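You operate a simulated robot arm through the tools that you are given. There is no shell and no other tool.

Carry out the task below with a simulated robot arm. There is one attempt and no reset: what you move stays moved.

Task
Feed the base tray to its line and set its dial to 3.
Fine: open the clear guard marked BASE GLUE, hold the feed lever down, close the guard again; mains stay off.
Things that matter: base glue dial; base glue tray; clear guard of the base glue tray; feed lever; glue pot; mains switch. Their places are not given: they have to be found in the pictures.

The check looks at the end state, three seconds after you hand in, the way a careful person would. Anything else that was tipped, shoved, dropped, spilled or broken makes it a failure.

Robot
A 7-joint arm with a two-finger gripper, fixed in place. Base frame: the origin is on the floor under the middle of its stand, x ahead of it, y to its left, z up. Lengths are in m, angles in degrees, forces in N, time in s.
With the tool pointing down near the work surface it reaches from about 0.1 to 0.66 m from the base axis. Its first joint turns from -66.0 to 66.0 degrees. Payload 2.45 kg.
The tool frame sits at the grasp point between the pads (the TCP): z along the fingers, y along the line on which they close. The tips reach 0.026 m beyond it. The gripper opens to 0.096 m; its body begins 0.069 m behind the TCP.
Orientation is told as [roll, pitch, yaw] about the base's x, y, z axes, in that order, counted from this pose: with the fingers straight down and closing along the base's y, the tool's x points along the base's -x, its y along +y and its z along -z.

Tools
- The arm moves only by the tool play_rows. Its argument "targets" is a list of rows, each an object (a shift or turn left out is 0, a gripper value left out holds the last) with "delta_pos": the shift along the tool's x, y, z in m, a list of three; "dr": the turn, a rotation vector about the tool's x, y, z in rad, a list of three; "gripper": the gripper command, from -1 (fully open) to 1 (shut), values between in proportion. In form: [{"delta_pos": [dx, dy, dz], "dr": [wx, wy, wz], "gripper": gripper}, ...]. A call has 1 to 20 rows; each row shifts and turns the commanded pose from where the row before left it, along the tool's axes as they then stand. Rows are played at 5 a second. More than 0.05 m and 8.6 degrees between two rows, or a gripper value outside its range, and nothing of the call is played. A pose out of reach is approached as far as the arm can. The call stops where the force on the tool passes 40 N (or 10 N more than at its start, if that is more) or the arm is blocked; 0.2 s more then pass. The fingers move at their own pace (about 0.05 m/s each) and stop on an object; they squeeze with about 22 N. The grip force told is the motor's: it shows also when the fingers shut on nothing. Time passes only in rows, and 0.2 s behind the last, so rows that do not move let the fingers close. The reply holds the time, the measured pose of the TCP, the force on the tool along the base axes, the opening and the grip force, in the units named above and with some noise, with the torque about the TCP (base axes, N m) and any sound that the robot's microphone picked up.
- Cameras (640 x 400 px; columns grow to the right, rows downward): "scene" is fixed at [0.1497, -0.3852, 1.3952]; the picture's right is [0.86, -0.51, 0.00], its down [-0.36, -0.60, -0.72] and it looks along [0.37, 0.62, -0.70] (base axes); focal length 321 px, centre (320, 200). "wrist" rides on the gripper at [0.082, 0.003, -0.098] in the tool frame; the picture's right is [-0.04, 1.00, 0.00], its down [-0.73, -0.03, -0.68] and it looks along [-0.68, -0.03, 0.73] (tool axes); focal length 256 px, centre (320, 200).
- grab_frame(camera): a new picture of that camera. It takes no simulated time.
- pixel_to_xyz(camera, pixels): for up to 12 pixels [column, row] of the newest picture of that camera ("zoom" is the newest enlarged one), the place [x, y, z] in the base frame of the surface seen there, good to about 0.002 m, but the place of the scene camera against the robot may be out by one fixed shift of up to 0.018 m in any direction. It takes no simulated time.
- inspect(camera, box): a new picture of the part [left, top, right, bottom] of that camera's present view, enlarged. It takes no simulated time.
- job_done(): hands the job in; it is judged then, once.

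Open the gripper and draw the arm clear of the work before you hand the job in, unless the task says otherwise.

The tools are called after ">>>" by a JSON object that holds its "fn" and its "kwargs". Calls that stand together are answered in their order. play_rows: Moves the arm, as the interface text tells. Its arguments: {"type":"object","properties":{"targets":{"type":"array"}},"required":["targets"]} The other tools are called the same way: grab_frame (camera) takes a picture; pixel_to_xyz (camera, pixels) gives the place of the surface under pixels of a picture; inspect (camera, box) takes an enlarged picture of a part of a camera's view; job_done () hands the job in.

At the start:

```text
clock: 0.0
tcp_pos: [0.4353, -0.029, 1.0486]
orientation: [0.0, 0.0, 0.1]
contact_force: [-0.4, -0.9, -1.3]
ft_torque: [-0.03, 0.0, 0.02]
width: 0.0958
grasp_force: 0.1
```

scene: 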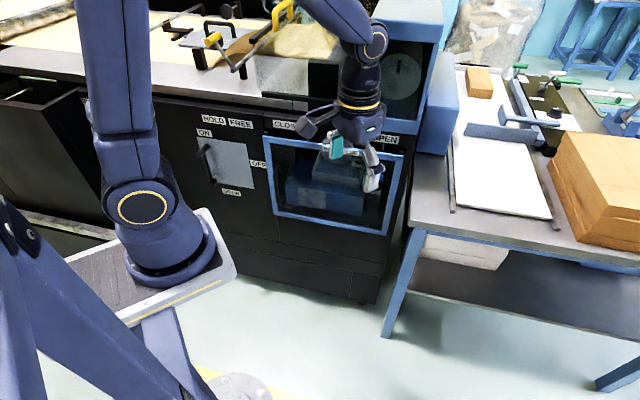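
wrist: 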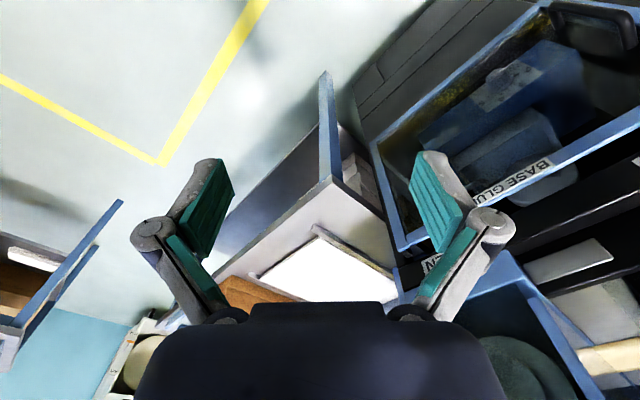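

I start by looking closer at the machine front with the guard, the lever and labels around pixels (190-410, 110-240) of the scene view.

>>> {"fn": "inspect", "kwargs": {"camera": "scene", "box": [180, 90, 420, 240]}}

>>> {"fn": "inspect", "kwargs": {"camera": "wrist", "box": [360, 0, 640, 300]}}

>>> {"fn": "inspect", "kwargs": {"camera": "scene", "box": [340, 0, 460, 140]}}

```text
2.67 times, centred on (300, 165) of scene
```

zoom: 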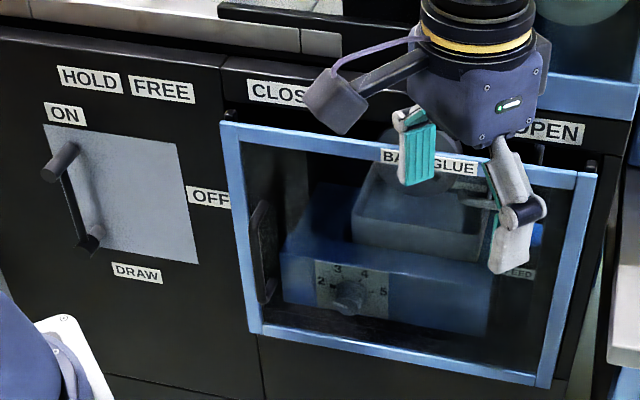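

```text
1.33 times, centred on (500, 150) of wrist
```

zoom: 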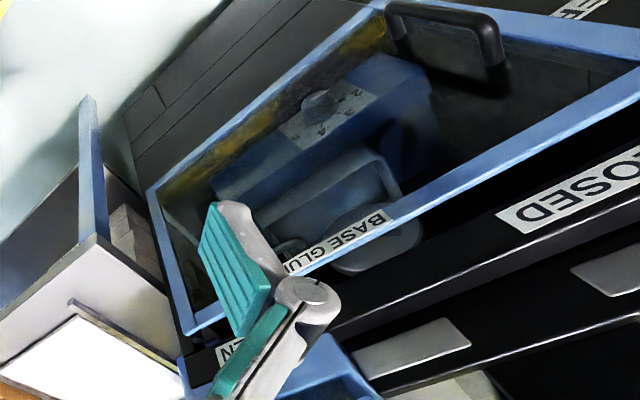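

```text
2.86 times, centred on (400, 70) of scene
```

zoom: 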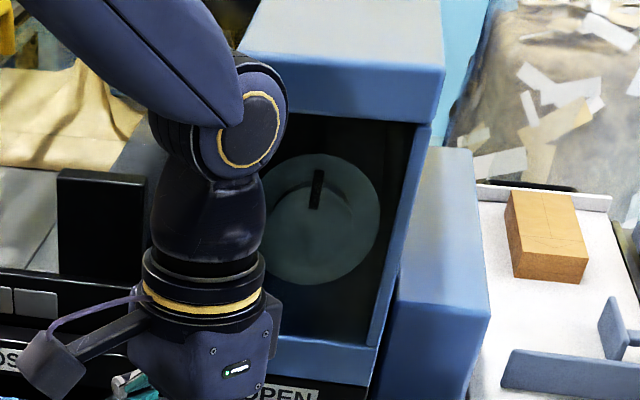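

The arm covers the right part of the guard. I read 3D positions of the guard frame, labels, dial and the left panel.

>>> {"fn": "inspect", "kwargs": {"camera": "scene", "box": [180, 90, 420, 240]}}

>>> {"fn": "pixel_to_xyz", "kwargs": {"camera": "scene", "pixels": [[266, 138], [273, 212], [384, 233], [401, 158], [279, 185], [310, 200], [205, 150], [214, 182], [230, 165], [240, 150], [330, 165], [290, 180]]}}

```text
2.67 times, centred on (300, 165) of scene
```

zoom: 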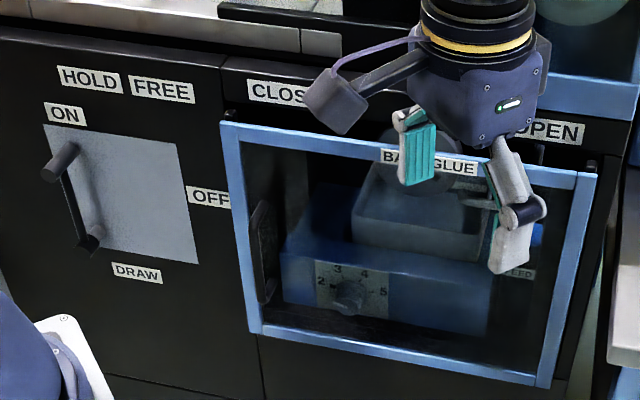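

```text
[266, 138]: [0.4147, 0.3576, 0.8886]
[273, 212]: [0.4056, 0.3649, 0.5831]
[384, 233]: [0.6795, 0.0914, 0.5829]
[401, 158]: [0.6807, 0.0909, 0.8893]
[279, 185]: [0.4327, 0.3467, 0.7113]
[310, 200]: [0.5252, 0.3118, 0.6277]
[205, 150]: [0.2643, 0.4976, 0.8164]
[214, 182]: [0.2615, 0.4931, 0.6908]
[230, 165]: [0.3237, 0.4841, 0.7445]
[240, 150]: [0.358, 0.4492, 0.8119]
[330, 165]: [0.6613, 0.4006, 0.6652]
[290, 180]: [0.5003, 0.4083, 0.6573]
```

The machine front is a vertical plane x+y≈0.77 facing the arm, with the guard between (0.41,0.36) and (0.68,0.09), z 0.58–0.89. I draw the tool back and turn it to look squarely at the front.

>>> {"fn": "play_rows", "kwargs": {"targets": [{"delta_pos": [0.034, 0.02, 0.01], "gripper": -1}, {"delta_pos": [0.034, 0.02, 0.01]}, {"delta_pos": [0.034, 0.02, 0.01]}, {"delta_pos": [0.034, 0.02, 0.01]}, {"dr": [0, 0, -0.131]}, {"dr": [0, 0, -0.131]}, {"dr": [0, 0, -0.131]}, {"dr": [0, 0, -0.131]}, {"dr": [0, 0, -0.131]}, {"dr": [0, 0, -0.131]}, {"dr": [0, -0.131, 0]}, {"dr": [0, -0.131, 0]}, {"dr": [0, -0.131, 0]}, {"dr": [0, -0.131, 0]}, {"dr": [0, -0.131, 0]}, {"dr": [0, -0.131, 0]}]}}

>>> {"fn": "grab_frame", "kwargs": {"camera": "wrist"}}

>>> {"fn": "grab_frame", "kwargs": {"camera": "scene"}}

```text
clock: 3.4
tcp_pos: [0.4212, 0.0503, 1.0777]
orientation: [0.1, -45.0, 45.0]
contact_force: [-0.5, 0.0, -0.4]
ft_torque: [0.0, 0.01, 0.01]
width: 0.096
grasp_force: 0.1
out of reach, approached as far as the arm can: row 4, 11, 12, 13, 14, 15, 16
```

```text
taken
```

wrist: 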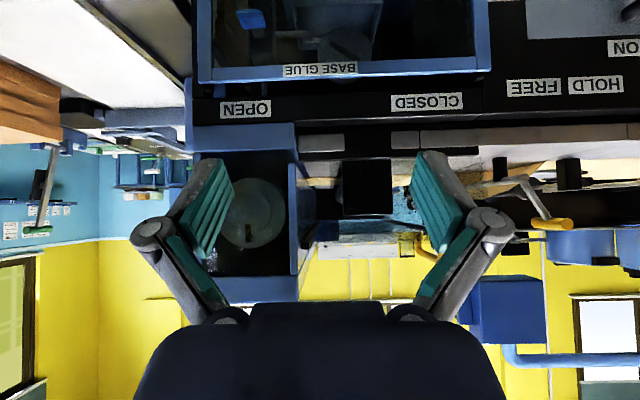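

```text
taken
```

scene: 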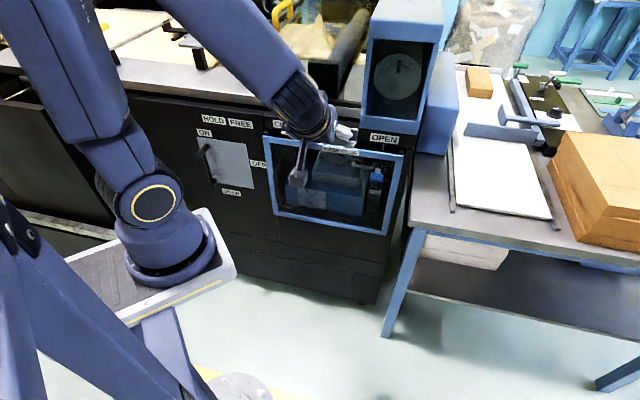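

The view past the arm is better now: a blue feed lever knob at (376,183) inside the guard. I zoom in on the guard and panel.

>>> {"fn": "inspect", "kwargs": {"camera": "scene", "box": [260, 120, 410, 245]}}

>>> {"fn": "inspect", "kwargs": {"camera": "scene", "box": [185, 105, 285, 205]}}

>>> {"fn": "inspect", "kwargs": {"camera": "scene", "box": [340, 160, 410, 240]}}

>>> {"fn": "inspect", "kwargs": {"camera": "scene", "box": [285, 175, 355, 225]}}

>>> {"fn": "inspect", "kwargs": {"camera": "wrist", "box": [180, 0, 640, 140]}}

```text
3.20 times, centred on (335, 182) of scene
```

zoom: 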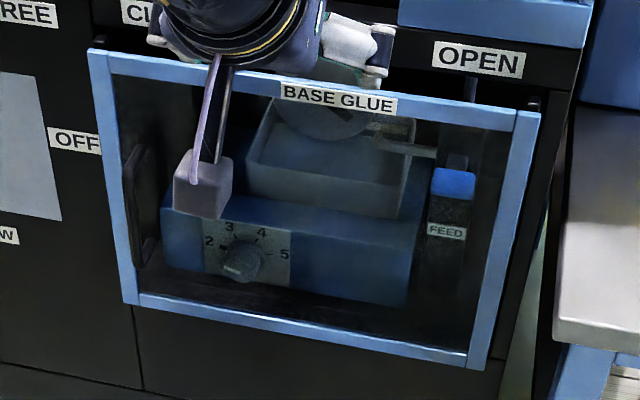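

```text
4.00 times, centred on (235, 155) of scene
```

zoom: 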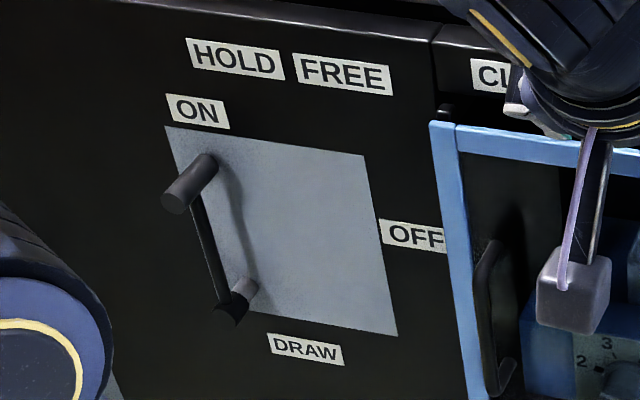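

```text
5.00 times, centred on (375, 200) of scene
```

zoom: 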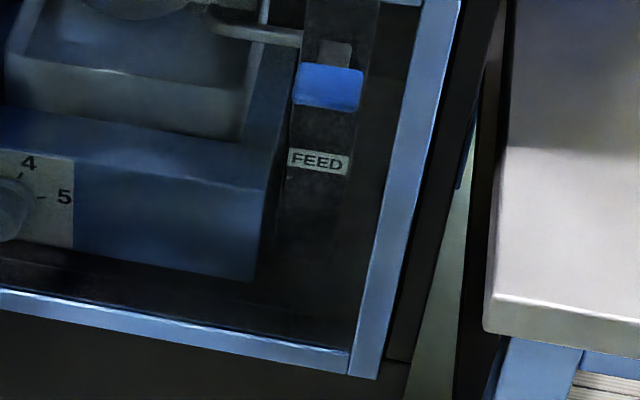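

```text
8.00 times, centred on (320, 200) of scene
```

zoom: 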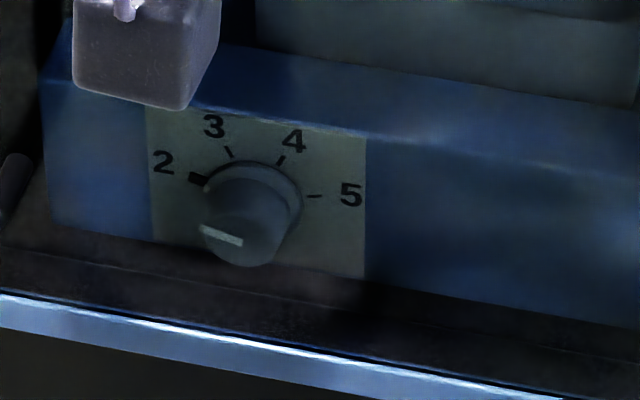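

```text
1.39 times, centred on (410, 70) of wrist
```

zoom: 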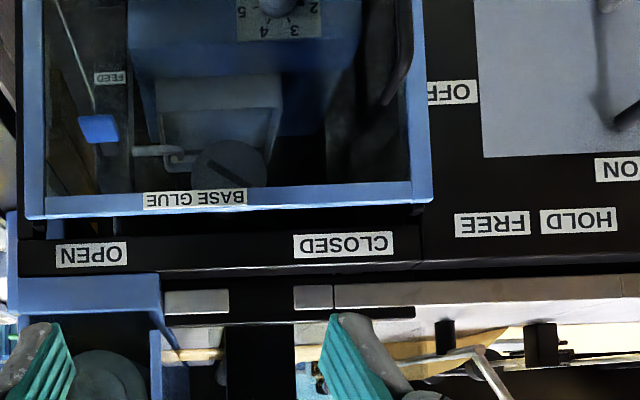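

I measure places of the handle, lever, dial, tray, pot disc, and the table edge to the right of the machine.

>>> {"fn": "inspect", "kwargs": {"camera": "scene", "box": [260, 120, 410, 245]}}

>>> {"fn": "pixel_to_xyz", "kwargs": {"camera": "zoom", "pixels": [[134, 180], [142, 250], [128, 165], [245, 255], [235, 267], [452, 182], [447, 232], [460, 160], [340, 180], [280, 110], [330, 125], [425, 150]]}}

>>> {"fn": "pixel_to_xyz", "kwargs": {"camera": "scene", "pixels": [[415, 222], [412, 200], [447, 60], [430, 150], [384, 138], [240, 124], [205, 133], [259, 163], [203, 152], [212, 179], [210, 158], [400, 320]]}}

```text
3.20 times, centred on (335, 182) of scene
```

zoom: 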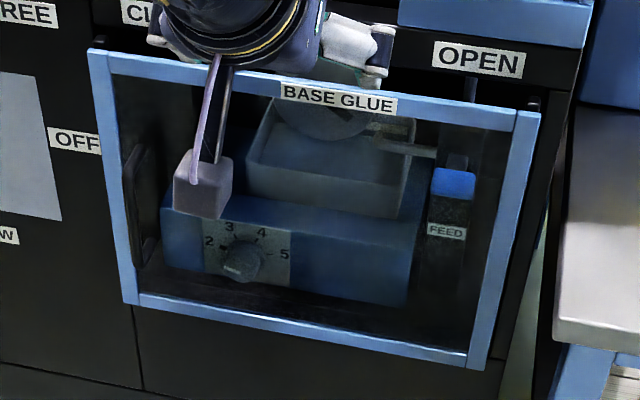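

```text
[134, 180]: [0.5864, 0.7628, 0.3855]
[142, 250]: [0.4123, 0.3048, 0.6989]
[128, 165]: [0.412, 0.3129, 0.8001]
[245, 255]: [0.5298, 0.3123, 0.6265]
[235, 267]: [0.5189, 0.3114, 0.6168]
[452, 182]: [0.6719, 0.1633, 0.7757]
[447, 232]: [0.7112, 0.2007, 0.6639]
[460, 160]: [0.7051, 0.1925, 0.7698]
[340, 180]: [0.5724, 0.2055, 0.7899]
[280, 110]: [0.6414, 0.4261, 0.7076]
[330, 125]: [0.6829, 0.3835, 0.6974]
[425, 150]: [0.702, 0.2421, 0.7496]
```

```text
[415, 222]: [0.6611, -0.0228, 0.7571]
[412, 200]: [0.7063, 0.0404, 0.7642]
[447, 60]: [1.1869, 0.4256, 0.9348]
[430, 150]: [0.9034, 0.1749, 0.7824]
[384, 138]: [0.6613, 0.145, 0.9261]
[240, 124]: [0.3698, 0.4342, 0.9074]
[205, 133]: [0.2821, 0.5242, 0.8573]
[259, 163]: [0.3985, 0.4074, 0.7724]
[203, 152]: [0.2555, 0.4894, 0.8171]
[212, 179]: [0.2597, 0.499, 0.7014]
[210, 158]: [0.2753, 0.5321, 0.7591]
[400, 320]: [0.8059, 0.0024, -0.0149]
```

Handle bar is at about (0.412,0.309), z 0.69–0.80, proud of the guard by 37 mm; the table edge is right beside the machine. I lower the tool to look straight at the guard front.

>>> {"fn": "play_rows", "kwargs": {"targets": [{"delta_pos": [0.0265, 0, 0.0265]}, {"delta_pos": [0.0265, 0, 0.0265]}, {"delta_pos": [0.0265, 0, 0.0265]}, {"delta_pos": [0.0265, 0, 0.0265]}]}}

>>> {"fn": "grab_frame", "kwargs": {"camera": "wrist"}}

>>> {"fn": "grab_frame", "kwargs": {"camera": "scene"}}

```text
clock: 4.4
tcp_pos: [0.4398, 0.0472, 0.9305]
orientation: [-0.1, -45.1, 45.1]
contact_force: [-0.5, 0.6, 0.1]
ft_torque: [-0.02, 0.0, 0.0]
width: 0.096
grasp_force: 0.1
out of reach, approached as far as the arm can: row 1, 2
```

```text
taken
```

wrist: 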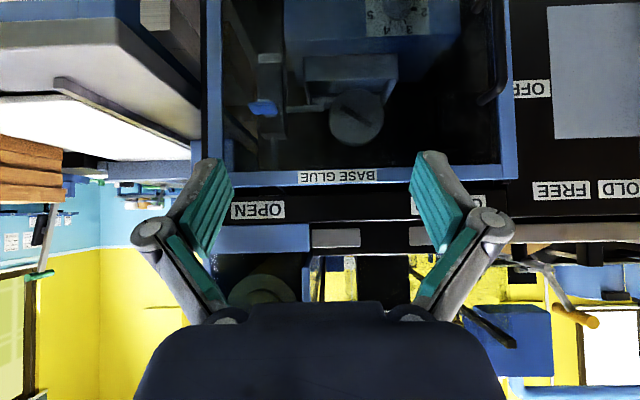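

```text
taken
```

scene: 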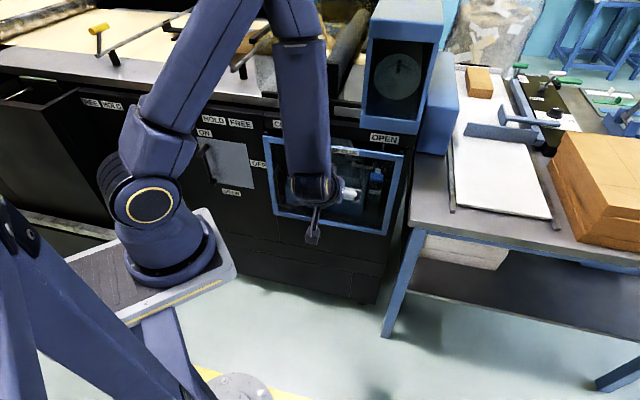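

The wrist camera now looks squarely at the guard (picture upside down). I zoom in on the guard's edges, handle, dial and lever.

>>> {"fn": "inspect", "kwargs": {"camera": "wrist", "box": [190, 0, 530, 220]}}

>>> {"fn": "inspect", "kwargs": {"camera": "wrist", "box": [230, 60, 420, 190]}}

>>> {"fn": "inspect", "kwargs": {"camera": "wrist", "box": [440, 0, 640, 200]}}

>>> {"fn": "inspect", "kwargs": {"camera": "scene", "box": [350, 120, 420, 190]}}

```text
1.82 times, centred on (360, 110) of wrist
```

zoom: 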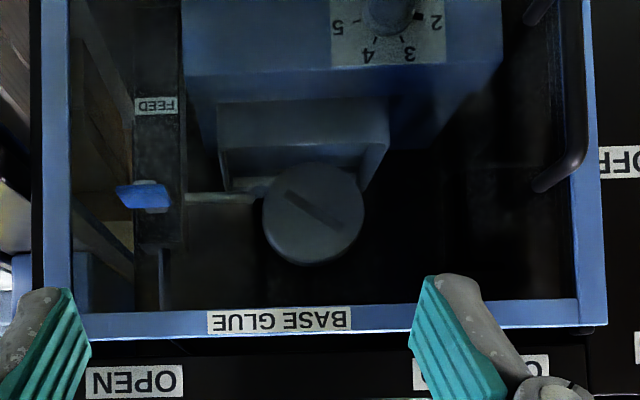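

```text
3.08 times, centred on (325, 125) of wrist
```

zoom: 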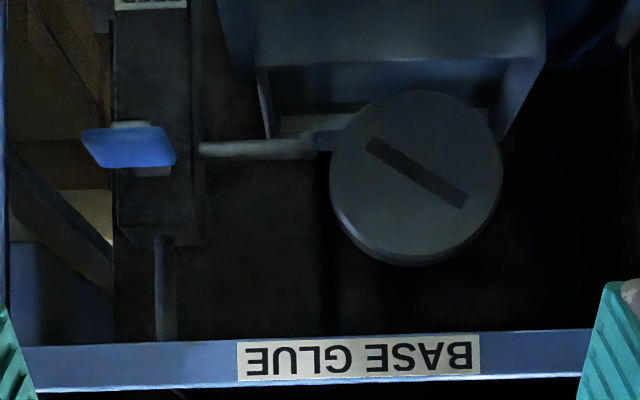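

```text
2.00 times, centred on (540, 100) of wrist
```

zoom: 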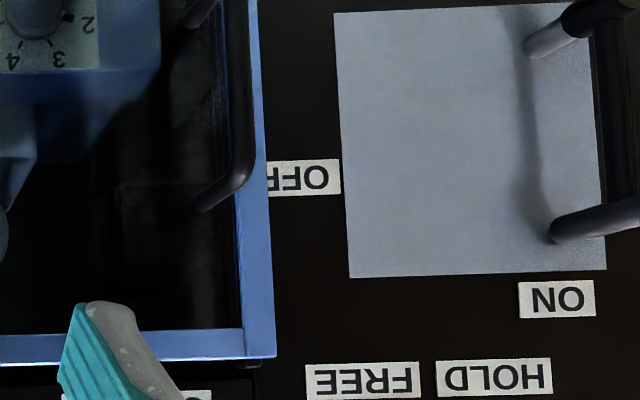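

```text
5.71 times, centred on (385, 155) of scene
```

zoom: 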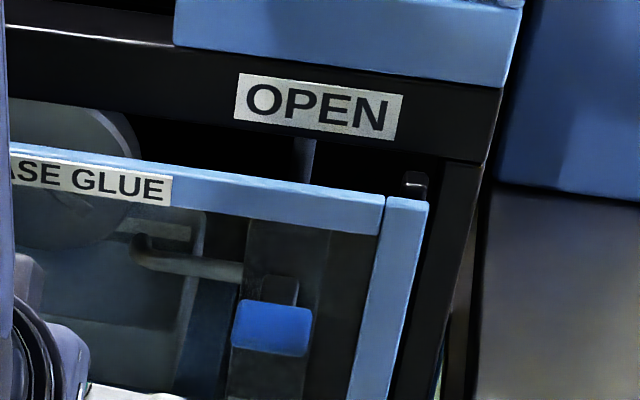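

The guard has its handle on the left and the table blocks sliding right, so it most likely swings on the right edge. I measure the tray, round pot, lever and hinge corner details through the wrist camera.

>>> {"fn": "inspect", "kwargs": {"camera": "wrist", "box": [190, 0, 530, 220]}}

>>> {"fn": "pixel_to_xyz", "kwargs": {"camera": "zoom", "pixels": [[143, 196], [150, 106], [300, 235], [345, 180], [300, 115], [250, 165], [225, 198], [162, 280], [300, 260], [390, 150], [395, 10], [250, 60]]}}

>>> {"fn": "pixel_to_xyz", "kwargs": {"camera": "zoom", "pixels": [[575, 100], [540, 185], [578, 20], [590, 310], [590, 200], [55, 100], [160, 20], [170, 250], [60, 325], [400, 20], [520, 60], [480, 250]]}}

>>> {"fn": "inspect", "kwargs": {"camera": "wrist", "box": [480, 130, 560, 200]}}

>>> {"fn": "inspect", "kwargs": {"camera": "wrist", "box": [350, 0, 450, 50]}}

```text
1.82 times, centred on (360, 110) of wrist
```

zoom: 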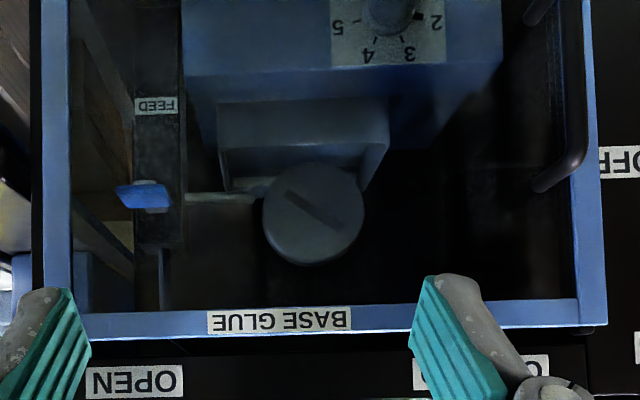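

```text
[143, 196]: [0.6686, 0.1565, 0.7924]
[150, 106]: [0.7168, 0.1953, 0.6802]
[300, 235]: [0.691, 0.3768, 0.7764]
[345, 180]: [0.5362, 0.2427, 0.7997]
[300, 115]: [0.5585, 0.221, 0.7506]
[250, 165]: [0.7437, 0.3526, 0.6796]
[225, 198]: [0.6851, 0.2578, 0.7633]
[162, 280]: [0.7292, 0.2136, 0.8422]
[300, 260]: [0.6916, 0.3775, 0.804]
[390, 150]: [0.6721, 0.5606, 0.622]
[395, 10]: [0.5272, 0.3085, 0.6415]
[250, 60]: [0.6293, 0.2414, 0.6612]
```

```text
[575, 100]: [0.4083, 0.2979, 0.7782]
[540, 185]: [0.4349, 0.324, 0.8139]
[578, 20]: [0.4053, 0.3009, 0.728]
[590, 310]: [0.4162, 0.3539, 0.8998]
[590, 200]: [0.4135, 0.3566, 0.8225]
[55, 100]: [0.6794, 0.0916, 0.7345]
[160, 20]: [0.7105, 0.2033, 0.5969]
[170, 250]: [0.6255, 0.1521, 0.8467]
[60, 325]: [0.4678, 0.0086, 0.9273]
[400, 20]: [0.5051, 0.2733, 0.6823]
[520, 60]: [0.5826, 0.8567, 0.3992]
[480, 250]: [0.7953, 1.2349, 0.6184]
```

```text
5.71 times, centred on (520, 165) of wrist
```

zoom: 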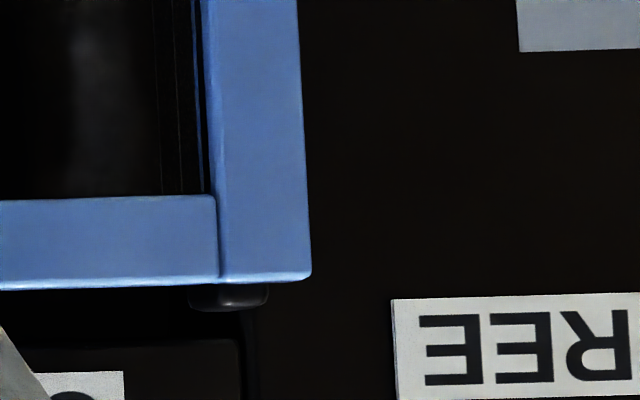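

```text
6.40 times, centred on (400, 25) of wrist
```

zoom: 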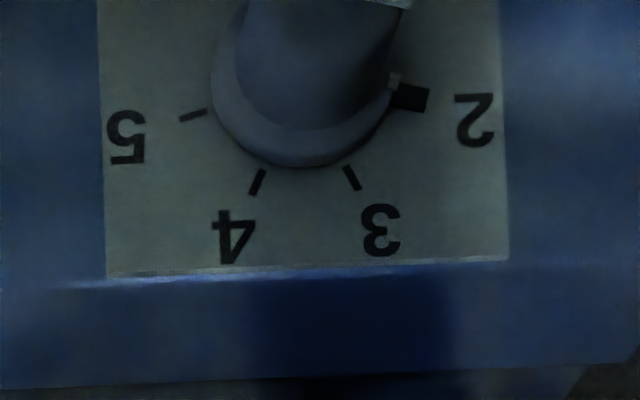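

I look at the guard's four corners for hinge hardware and compare the label positions between the two cameras.

>>> {"fn": "inspect", "kwargs": {"camera": "scene", "box": [260, 190, 310, 225]}}

>>> {"fn": "inspect", "kwargs": {"camera": "scene", "box": [370, 205, 410, 245]}}

>>> {"fn": "inspect", "kwargs": {"camera": "scene", "box": [255, 110, 305, 160]}}

>>> {"fn": "inspect", "kwargs": {"camera": "scene", "box": [380, 130, 420, 170]}}

>>> {"fn": "pixel_to_xyz", "kwargs": {"camera": "wrist", "pixels": [[258, 210], [560, 190], [532, 88], [338, 177], [620, 189], [505, 160], [505, 178]]}}

>>> {"fn": "pixel_to_xyz", "kwargs": {"camera": "scene", "pixels": [[384, 138], [240, 124], [258, 163], [347, 152], [213, 119]]}}

```text
11.43 times, centred on (285, 208) of scene
```

zoom: 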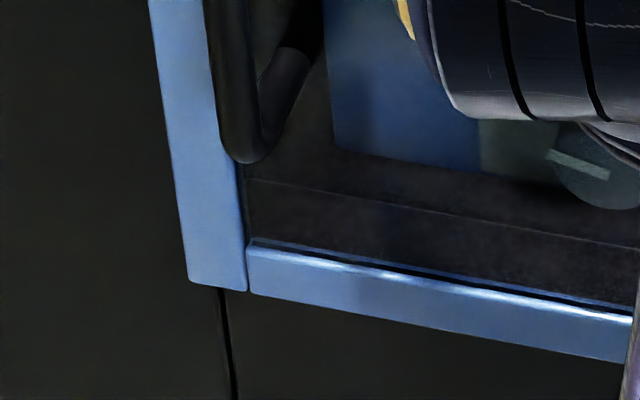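

```text
10.00 times, centred on (390, 225) of scene
```

zoom: 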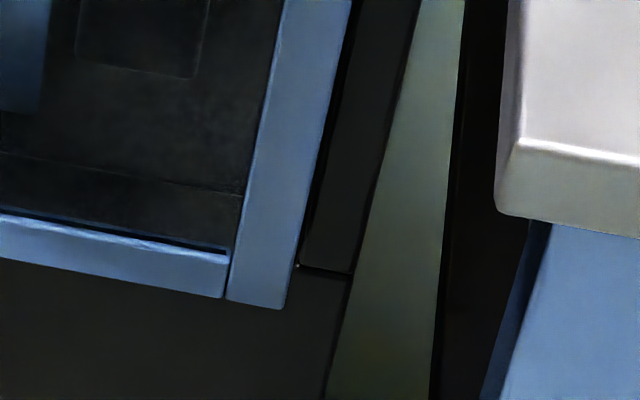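

```text
8.00 times, centred on (280, 135) of scene
```

zoom: 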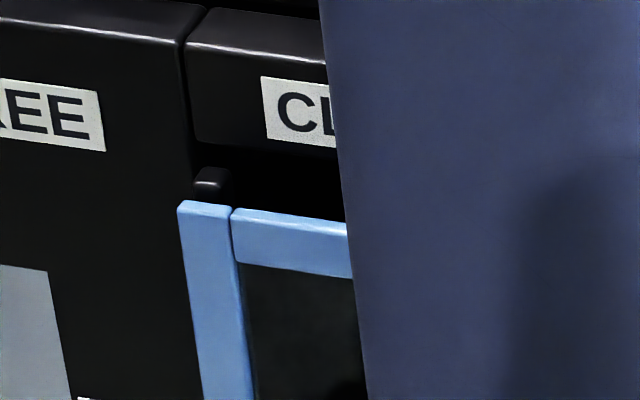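

```text
10.00 times, centred on (400, 150) of scene
```

zoom: 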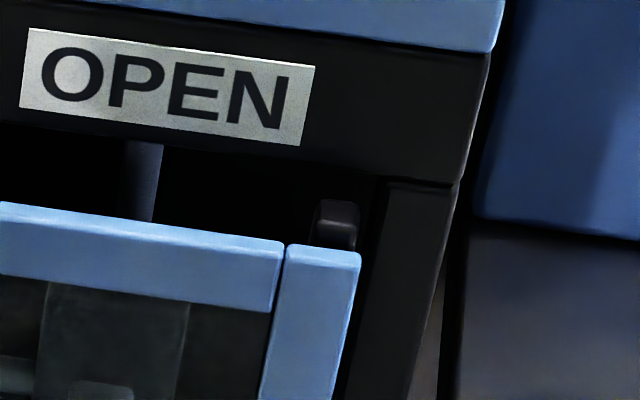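

```text
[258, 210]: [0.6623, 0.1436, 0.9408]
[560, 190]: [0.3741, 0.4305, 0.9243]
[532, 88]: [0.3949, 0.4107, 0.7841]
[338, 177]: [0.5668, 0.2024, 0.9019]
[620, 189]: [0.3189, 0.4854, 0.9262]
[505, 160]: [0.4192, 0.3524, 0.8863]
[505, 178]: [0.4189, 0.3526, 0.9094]
```

```text
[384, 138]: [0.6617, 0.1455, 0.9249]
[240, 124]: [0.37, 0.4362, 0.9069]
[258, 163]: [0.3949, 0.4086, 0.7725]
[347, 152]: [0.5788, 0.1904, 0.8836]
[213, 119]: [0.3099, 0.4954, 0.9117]
```

The scene camera reads about 0.016 m low in z against the wrist camera; x,y agree. I move toward the guard's handle bar (at about (0.412,0.305), z 0.70–0.82), stopping ~0.1 m in front of it, and pitch the tool flatter.

>>> {"fn": "play_rows", "kwargs": {"targets": [{"delta_pos": [0.0088, 0.0337, 0.0218]}, {"delta_pos": [0.0088, 0.0337, 0.0218]}, {"delta_pos": [0.0088, 0.0337, 0.0218]}, {"delta_pos": [0.0088, 0.0337, 0.0218]}, {"delta_pos": [0.0088, 0.0337, 0.0218]}, {"delta_pos": [0.0088, 0.0337, 0.0218]}, {"dr": [0, -0.11, 0]}, {"dr": [0, -0.11, 0]}, {"dr": [0, -0.11, 0]}, {"dr": [0, -0.106, 0]}]}}

>>> {"fn": "grab_frame", "kwargs": {"camera": "wrist"}}

>>> {"fn": "grab_frame", "kwargs": {"camera": "scene"}}

```text
clock: 6.6
tcp_pos: [0.4161, 0.1666, 0.813]
orientation: [0.7, -70.1, 44.6]
contact_force: [0.2, 0.4, 0.3]
ft_torque: [0.03, -0.04, -0.03]
width: 0.0959
grasp_force: 0.1
out of reach, approached as far as the arm can: row 1, 2, 3, 5, 6, 7, 8, 9, 10
```

```text
taken
```

wrist: 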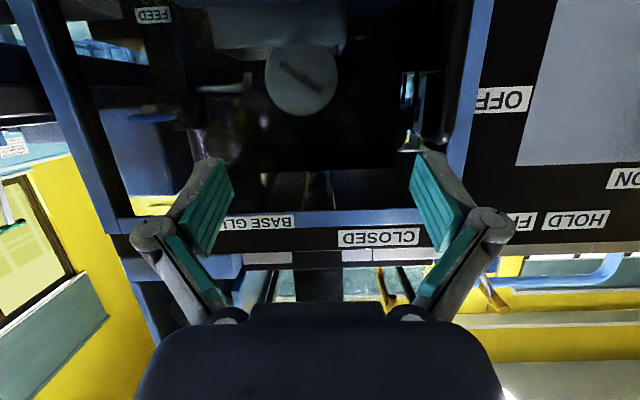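

```text
taken
```

scene: 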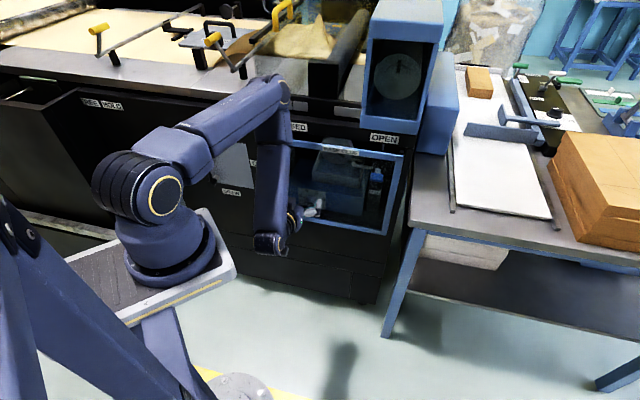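

The tool-horizontal pose is near the arm's inner limit, so a steeper tool (about 55° below horizontal) suits better. I pitch back to -35° and go to a pre-grasp in front of the handle bar.

>>> {"fn": "play_rows", "kwargs": {"targets": [{"dr": [0, 0.122, 0]}, {"dr": [0, 0.122, 0]}, {"dr": [0, 0.122, 0]}, {"dr": [0, 0.122, 0]}, {"dr": [0, 0.122, 0]}, {"delta_pos": [-0.0016, 0.0253, 0.0143]}, {"delta_pos": [-0.0016, 0.0253, 0.0143]}, {"delta_pos": [-0.0016, 0.0253, 0.0143]}, {"delta_pos": [-0.0016, 0.0253, 0.0143]}]}}

>>> {"fn": "grab_frame", "kwargs": {"camera": "wrist"}}

>>> {"fn": "grab_frame", "kwargs": {"camera": "scene"}}

```text
clock: 8.6
tcp_pos: [0.3985, 0.2551, 0.7754]
orientation: [0.5, -34.7, 45.1]
contact_force: [0.4, -0.1, 0.4]
ft_torque: [0.0, 0.02, -0.02]
width: 0.0961
grasp_force: 0.1
out of reach, approached as far as the arm can: row 8, 9
```

```text
taken
```

wrist: 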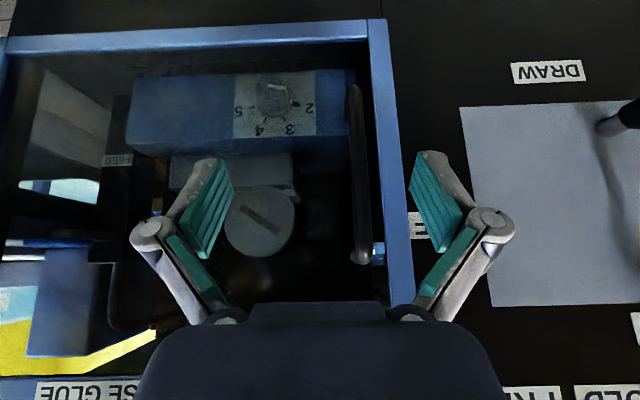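

```text
taken
```

scene: 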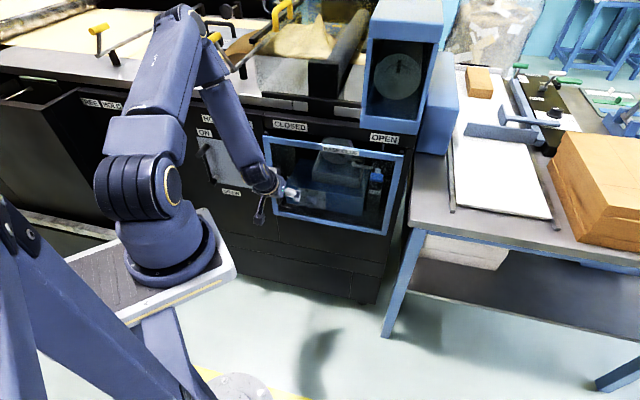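

The handle bar (column ~360, rows 85–262) lies between the open fingers. I advance along the normal so the bar sits between the pads, checking position.

>>> {"fn": "play_rows", "kwargs": {"targets": [{"delta_pos": [-0.0104, 0.0087, 0.0113]}, {"delta_pos": [-0.0104, 0.0087, 0.0113]}, {"delta_pos": [-0.0104, 0.0087, 0.0113]}]}}

>>> {"fn": "grab_frame", "kwargs": {"camera": "wrist"}}

```text
clock: 9.4
tcp_pos: [0.4207, 0.2997, 0.772]
orientation: [0.3, -34.8, 45.1]
contact_force: [0.3, 0.5, 0.1]
ft_torque: [0.02, -0.01, -0.02]
width: 0.0961
grasp_force: 0.0
out of reach, approached as far as the arm can: row 1, 2, 3
```

```text
taken
```

wrist: 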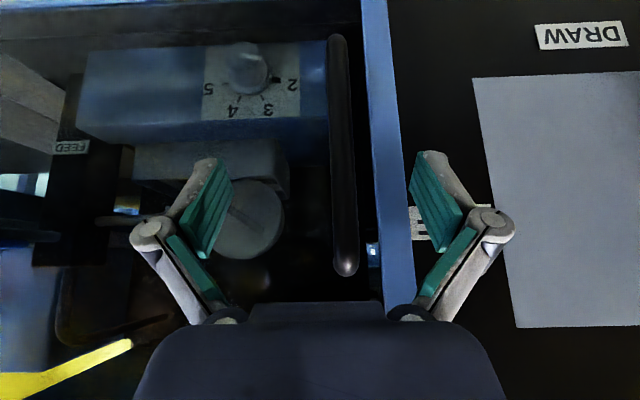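

The bar (column ~342) is between the pads, slightly off-centre. I shift a little to the left along the front and then close the fingers on the bar.

>>> {"fn": "play_rows", "kwargs": {"targets": [{"delta_pos": [0, 0.008, 0]}, {"gripper": 1}, {"gripper": 1}, {"gripper": 1}, {"gripper": 1}, {"gripper": 1}]}}

>>> {"fn": "grab_frame", "kwargs": {"camera": "wrist"}}

```text
clock: 10.9
tcp_pos: [0.4152, 0.3098, 0.7751]
orientation: [1.3, -35.0, 45.7]
contact_force: [-5.7, 1.9, 5.4]
ft_torque: [-0.11, -0.17, 0.0]
width: 0.0105
grasp_force: 22.1
out of reach, approached as far as the arm can: row 1
stopped in row 6: the force on the tool passed its limit at 43 N (the readings are from after the stop); the commanded pose is now the measured one
```

```text
taken
```

wrist: 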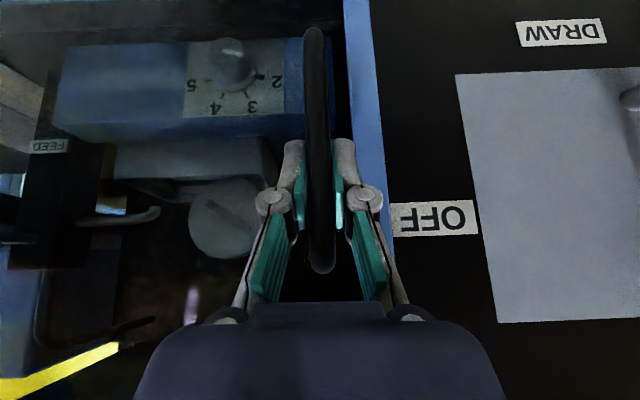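

The fingers hold the bar (width 0.0105, 22 N). I pull gently outward along the arc of a right-hand hinge, 2 cm first, to see how the guard reacts.

>>> {"fn": "play_rows", "kwargs": {"targets": [{"delta_pos": [0.0081, -0.0013, -0.0057]}, {"delta_pos": [0.0081, -0.0013, -0.0057]}]}}

>>> {"fn": "grab_frame", "kwargs": {"camera": "wrist"}}

>>> {"fn": "inspect", "kwargs": {"camera": "scene", "box": [240, 110, 420, 245]}}

```text
clock: 11.5
tcp_pos: [0.4047, 0.294, 0.7729]
orientation: [1.5, -34.5, 45.7]
contact_force: [-9.6, 7.4, -12.0]
ft_torque: [-0.02, -0.8, -0.04]
width: 0.0103
grasp_force: 38.0
```

```text
taken
```

wrist: 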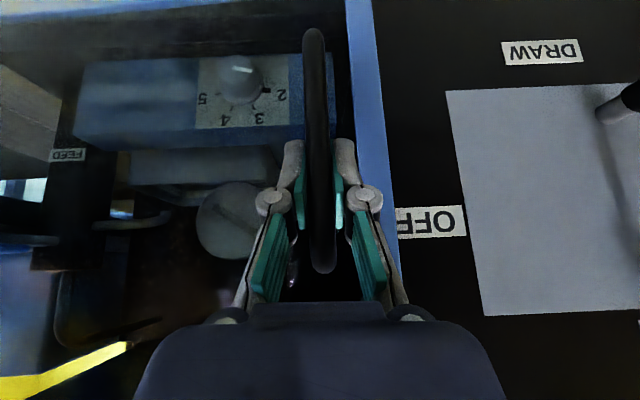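

```text
2.96 times, centred on (330, 178) of scene
```

zoom: 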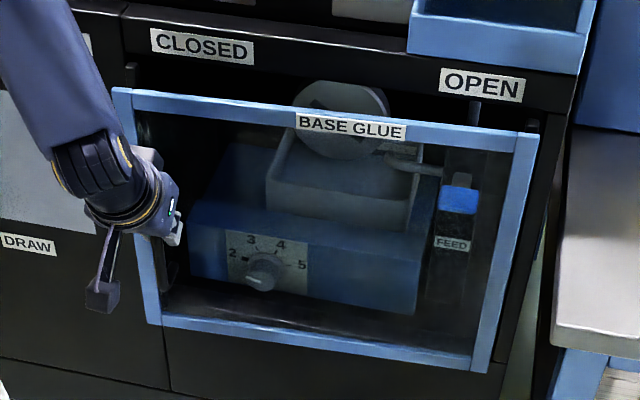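

The guard follows with little force (about 17 N) and its left edge comes forward, so it swings on the right edge. I keep pulling along the arc while tilting the tool steeper to stay within reach.

>>> {"fn": "play_rows", "kwargs": {"targets": [{"delta_pos": [0.0143, -0.0038, -0.0098], "dr": [0, 0.05, 0]}, {"delta_pos": [0.0145, -0.0047, -0.0089], "dr": [0, 0.05, 0]}, {"delta_pos": [0.0147, -0.0056, -0.0081], "dr": [0, 0.05, 0]}]}}

>>> {"fn": "inspect", "kwargs": {"camera": "scene", "box": [240, 110, 420, 245]}}

>>> {"fn": "grab_frame", "kwargs": {"camera": "wrist"}}

```text
clock: 12.3
tcp_pos: [0.3786, 0.2491, 0.7735]
orientation: [1.3, -26.5, 45.8]
contact_force: [-22.0, 11.3, 5.2]
ft_torque: [0.51, -1.02, -0.19]
width: 0.0109
grasp_force: 38.0
```

```text
2.96 times, centred on (330, 178) of scene
```

zoom: 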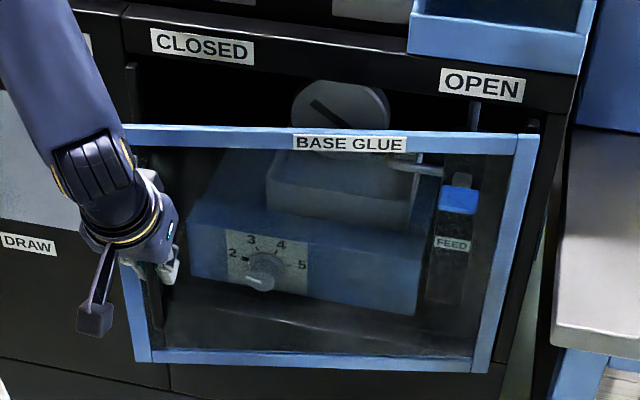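

```text
taken
```

wrist: 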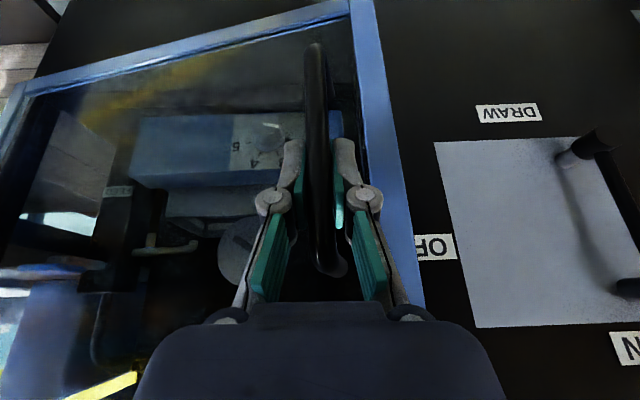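

The guard opens as a right-hinged door (about 12° now; TCP follows the expected circle). I continue the arc to about 24°.

>>> {"fn": "play_rows", "kwargs": {"targets": [{"delta_pos": [0.0148, -0.0074, -0.0074], "dr": [0, 0.05, 0]}, {"delta_pos": [0.0147, -0.0083, -0.0064], "dr": [0, 0.05, 0]}, {"delta_pos": [0.0147, -0.0091, -0.0056], "dr": [0, 0.05, 0]}, {"delta_pos": [0.0146, -0.0099, -0.0047], "dr": [0, 0.03, 0]}]}}

>>> {"fn": "inspect", "kwargs": {"camera": "scene", "box": [220, 90, 430, 250]}}

>>> {"fn": "grab_frame", "kwargs": {"camera": "wrist"}}

```text
clock: 12.9
tcp_pos: [0.365, 0.219, 0.7712]
orientation: [1.8, -21.4, 46.1]
contact_force: [-3.5, 0.8, 11.7]
ft_torque: [-1.02, 0.26, -0.18]
width: 0.0107
grasp_force: 38.3
stopped in row 2: the force on the tool passed its limit at 42 N (the readings are from after the stop); the commanded pose is now the measured one
```

```text
2.50 times, centred on (325, 170) of scene
```

zoom: 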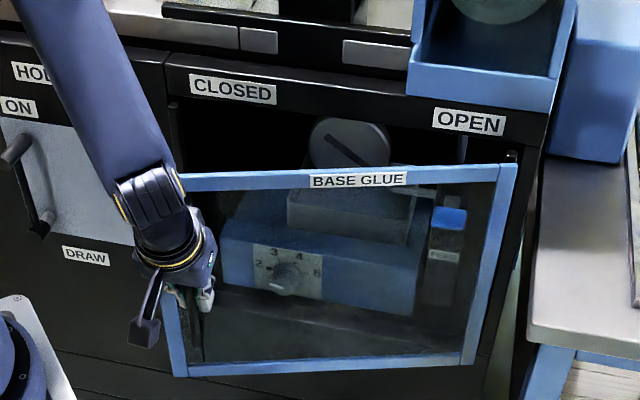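

```text
taken
```

wrist: 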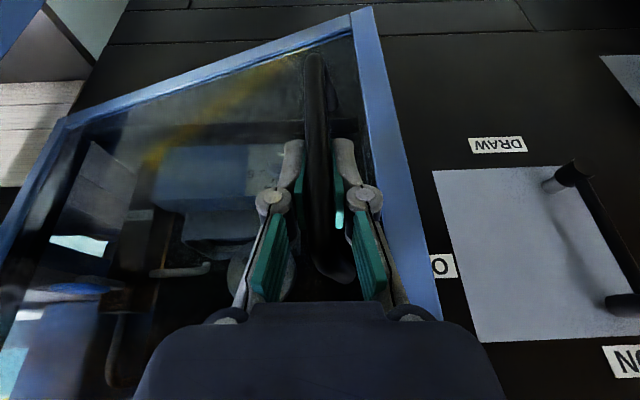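

The force limit stopped it at ~17°, mostly from my pitch change twisting the pads on the bar. I continue the arc slower, with no pitch change.

>>> {"fn": "play_rows", "kwargs": {"targets": [{"delta_pos": [0.0113, -0.0058, -0.0044]}, {"delta_pos": [0.0111, -0.0062, -0.0043]}, {"delta_pos": [0.0108, -0.0067, -0.0042]}]}}

```text
clock: 13.7
tcp_pos: [0.3527, 0.1816, 0.7703]
orientation: [1.6, -21.3, 46.1]
contact_force: [-15.8, 3.4, 28.3]
ft_torque: [-0.32, -0.14, -0.14]
width: 0.0109
grasp_force: 37.9
```

The guard is at about 24° open; a vertical load of 28 N has built up, so I ease down 1 mm and keep following the arc.

>>> {"fn": "play_rows", "kwargs": {"targets": [{"delta_pos": [0.0136, -0.0094, -0.0043]}, {"delta_pos": [0.0128, -0.0101, -0.005]}, {"delta_pos": [0.0123, -0.0107, -0.0048]}]}}

>>> {"fn": "grab_frame", "kwargs": {"camera": "wrist"}}

>>> {"fn": "grab_frame", "kwargs": {"camera": "scene"}}

```text
clock: 14.5
tcp_pos: [0.3463, 0.1281, 0.7684]
orientation: [1.7, -21.1, 46.2]
contact_force: [-26.1, 3.3, -1.1]
ft_torque: [-0.28, -0.96, 0.11]
width: 0.0108
grasp_force: 37.8
```

```text
taken
```

wrist: 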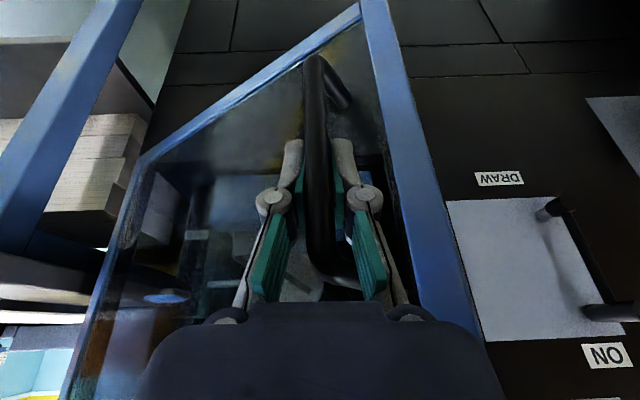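

```text
taken
```

scene: 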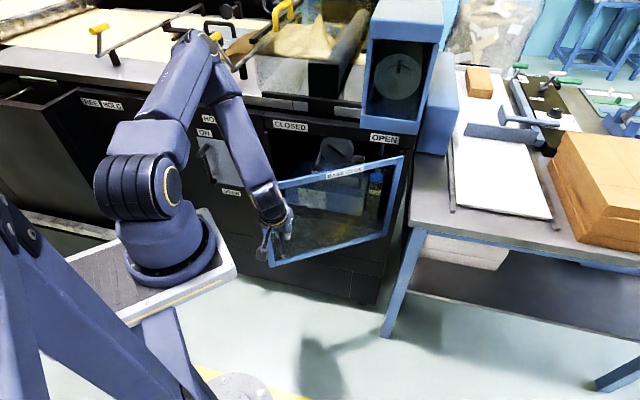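

The guard is now about 33° open and the readings follow the circle. I continue to ~45°, turning the tool's yaw along with the door so the finger behind the bar keeps clear of the frame.

>>> {"fn": "play_rows", "kwargs": {"targets": [{"delta_pos": [0.0122, -0.0115, -0.0047], "dr": [-0.025, 0, -0.065]}, {"delta_pos": [0.0125, -0.0112, -0.0048], "dr": [-0.025, 0, -0.065]}, {"delta_pos": [0.0126, -0.0111, -0.0049], "dr": [-0.025, 0, -0.065]}, {"delta_pos": [0.0128, -0.0109, -0.0049], "dr": [-0.025, 0, -0.065]}]}}

>>> {"fn": "grab_frame", "kwargs": {"camera": "wrist"}}

```text
clock: 15.2
tcp_pos: [0.3432, 0.0905, 0.7675]
orientation: [2.0, -21.0, 54.1]
contact_force: [-5.8, 0.0, 10.7]
ft_torque: [-0.42, 0.07, -0.09]
width: 0.0106
grasp_force: 37.5
stopped in row 3: the force on the tool passed its limit at 41 N (the readings are from after the stop); the commanded pose is now the measured one
```

```text
taken
```

wrist: 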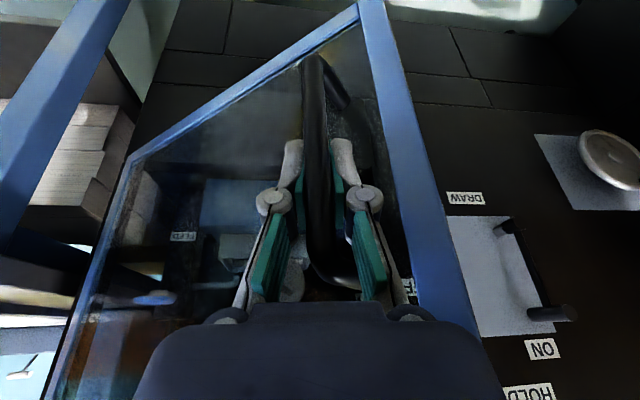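

Fitting the readings gives the hinge axis at u≈0.42, w≈0.558 with handle radius 0.349 m (door now ~39°). I continue along the refined arc with gentler steps.

>>> {"fn": "play_rows", "kwargs": {"targets": [{"delta_pos": [0.0124, -0.0106, -0.0048], "dr": [-0.0144, 0, -0.0373]}, {"delta_pos": [0.0123, -0.0107, -0.0047], "dr": [-0.0144, 0, -0.0373]}, {"delta_pos": [0.0122, -0.0108, -0.0047], "dr": [-0.0144, 0, -0.0373]}, {"delta_pos": [0.0121, -0.0109, -0.0047], "dr": [-0.0144, 0, -0.0373]}, {"delta_pos": [0.012, -0.011, -0.0046], "dr": [-0.0144, 0, -0.0373]}]}}

>>> {"fn": "grab_frame", "kwargs": {"camera": "wrist"}}

>>> {"fn": "grab_frame", "kwargs": {"camera": "scene"}}

```text
clock: 16.4
tcp_pos: [0.3546, 0.0056, 0.7646]
orientation: [2.4, -21.1, 65.6]
contact_force: [-30.5, -7.5, 8.8]
ft_torque: [0.36, -1.46, 0.13]
width: 0.0115
grasp_force: 37.7
```

```text
taken
```

wrist: 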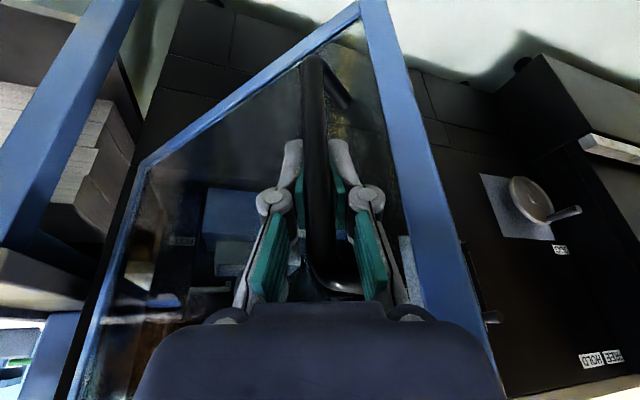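

```text
taken
```

scene: 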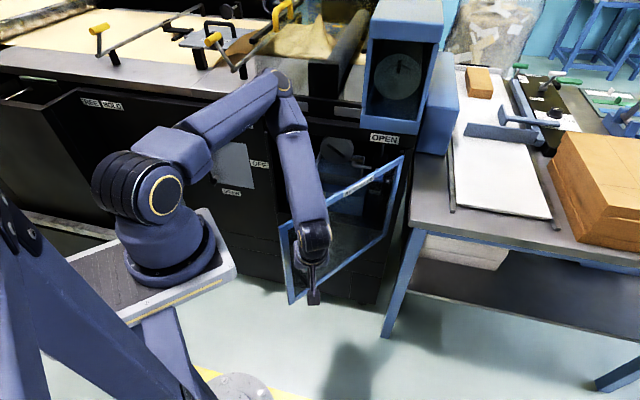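

The guard is ~53° open and still on the circle. I continue toward ~70°.

>>> {"fn": "play_rows", "kwargs": {"targets": [{"delta_pos": [0.0129, -0.012, -0.005], "dr": [-0.0094, 0, -0.0243]}, {"delta_pos": [0.0125, -0.0124, -0.0048], "dr": [-0.0094, 0, -0.0243]}, {"delta_pos": [0.0122, -0.0127, -0.0047], "dr": [-0.0094, 0, -0.0243]}, {"delta_pos": [0.0119, -0.0131, -0.0046], "dr": [-0.0094, 0, -0.0243]}, {"delta_pos": [0.0116, -0.0134, -0.0045], "dr": [-0.0094, 0, -0.0243]}, {"delta_pos": [0.0113, -0.0137, -0.0044], "dr": [-0.0094, 0, -0.0243]}]}}

>>> {"fn": "grab_frame", "kwargs": {"camera": "wrist"}}

>>> {"fn": "grab_frame", "kwargs": {"camera": "scene"}}

```text
clock: 16.9
tcp_pos: [0.3602, -0.0144, 0.7641]
orientation: [2.5, -21.1, 67.4]
contact_force: [-10.4, -1.7, 8.3]
ft_torque: [0.1, -1.73, 0.5]
width: 0.0122
grasp_force: 37.9
stopped in row 2: the force on the tool passed its limit at 44 N (the readings are from after the stop); the commanded pose is now the measured one
```

```text
taken
```

wrist: 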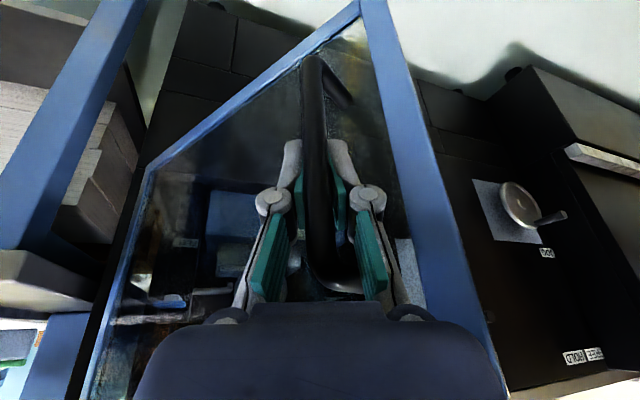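

```text
taken
```

scene: 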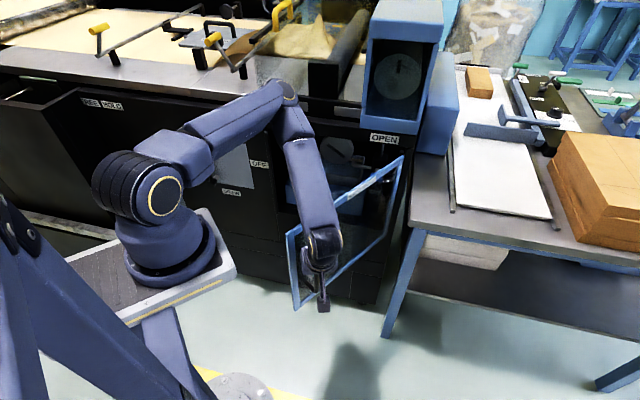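

Stopped just over the limit again at ~56°; loads have relaxed. I continue the arc with the yaw held.

>>> {"fn": "play_rows", "kwargs": {"targets": [{"delta_pos": [0.0125, -0.0124, -0.0048]}, {"delta_pos": [0.0119, -0.0131, -0.0046]}, {"delta_pos": [0.0112, -0.0138, -0.0043]}, {"delta_pos": [0.0105, -0.0144, -0.0041]}]}}

>>> {"fn": "grab_frame", "kwargs": {"camera": "wrist"}}

```text
clock: 17.9
tcp_pos: [0.3862, -0.0759, 0.7643]
orientation: [2.7, -20.9, 67.2]
contact_force: [-7.7, -2.0, 6.8]
ft_torque: [0.6, -1.65, 0.47]
width: 0.015
grasp_force: 39.6
stopped in row 4: the force on the tool passed its limit at 41 N (the readings are from after the stop); the commanded pose is now the measured one
```

```text
taken
```

wrist: 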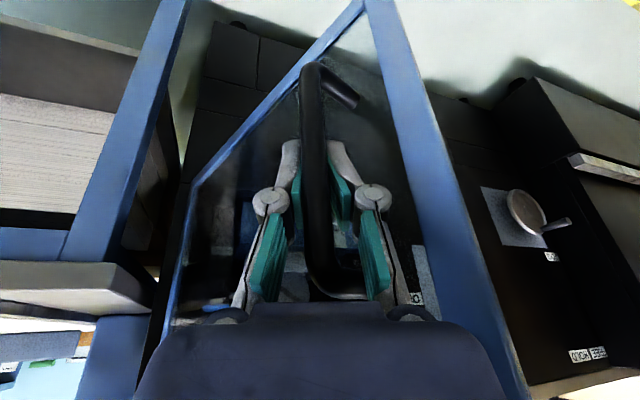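

The door is at ~67° and the bar is now levering the finger (width 0.015), so I let go: open the fingers slightly and withdraw straight back horizontally from the bar.

>>> {"fn": "play_rows", "kwargs": {"targets": [{"gripper": 0.3}, {"gripper": 0.3}, {"gripper": 0.3}]}}

>>> {"fn": "grab_frame", "kwargs": {"camera": "wrist"}}

```text
clock: 18.6
tcp_pos: [0.3867, -0.0752, 0.7635]
orientation: [2.7, -21.0, 67.3]
contact_force: [0.5, -0.9, 0.0]
ft_torque: [-0.01, -0.01, 0.01]
width: 0.0335
grasp_force: 0.1
```

```text
taken
```

wrist: 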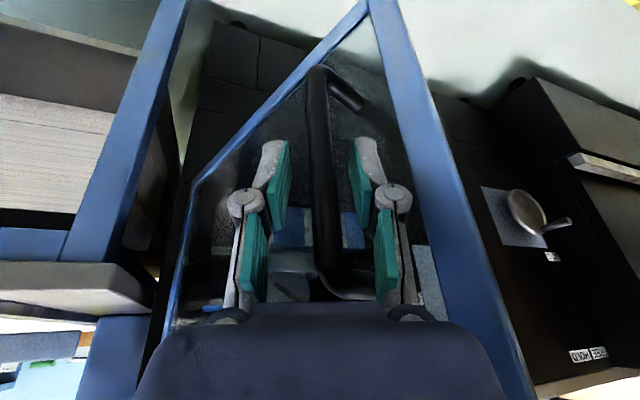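

The bar is free between the pads with zero force. I withdraw horizontally 8 cm.

>>> {"fn": "play_rows", "kwargs": {"targets": [{"delta_pos": [0.0187, 0, -0.0072]}, {"delta_pos": [0.0187, 0, -0.0072]}, {"delta_pos": [0.0187, 0, -0.0072]}, {"delta_pos": [0.0187, 0, -0.0072]}]}}

>>> {"fn": "grab_frame", "kwargs": {"camera": "wrist"}}

>>> {"fn": "grab_frame", "kwargs": {"camera": "scene"}}

```text
clock: 19.6
tcp_pos: [0.358, -0.1509, 0.7611]
orientation: [2.7, -21.0, 67.2]
contact_force: [0.2, -0.8, 0.1]
ft_torque: [-0.02, -0.01, 0.0]
width: 0.0333
grasp_force: 0.0
```

```text
taken
```

wrist: 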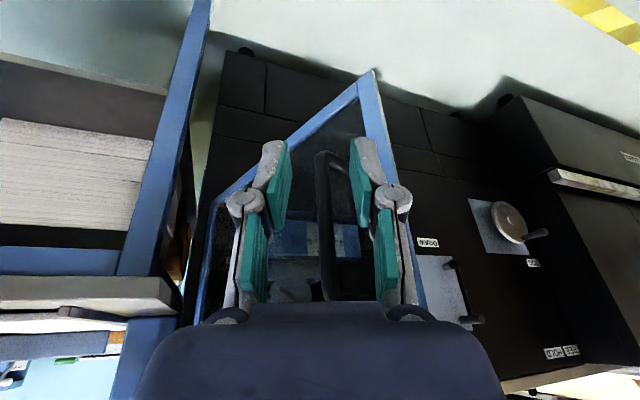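

```text
taken
```

scene: 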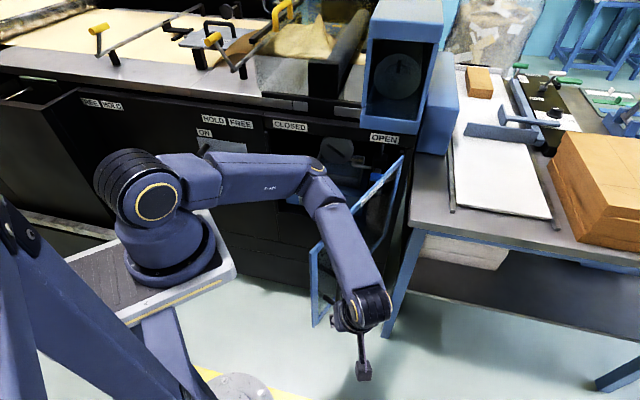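

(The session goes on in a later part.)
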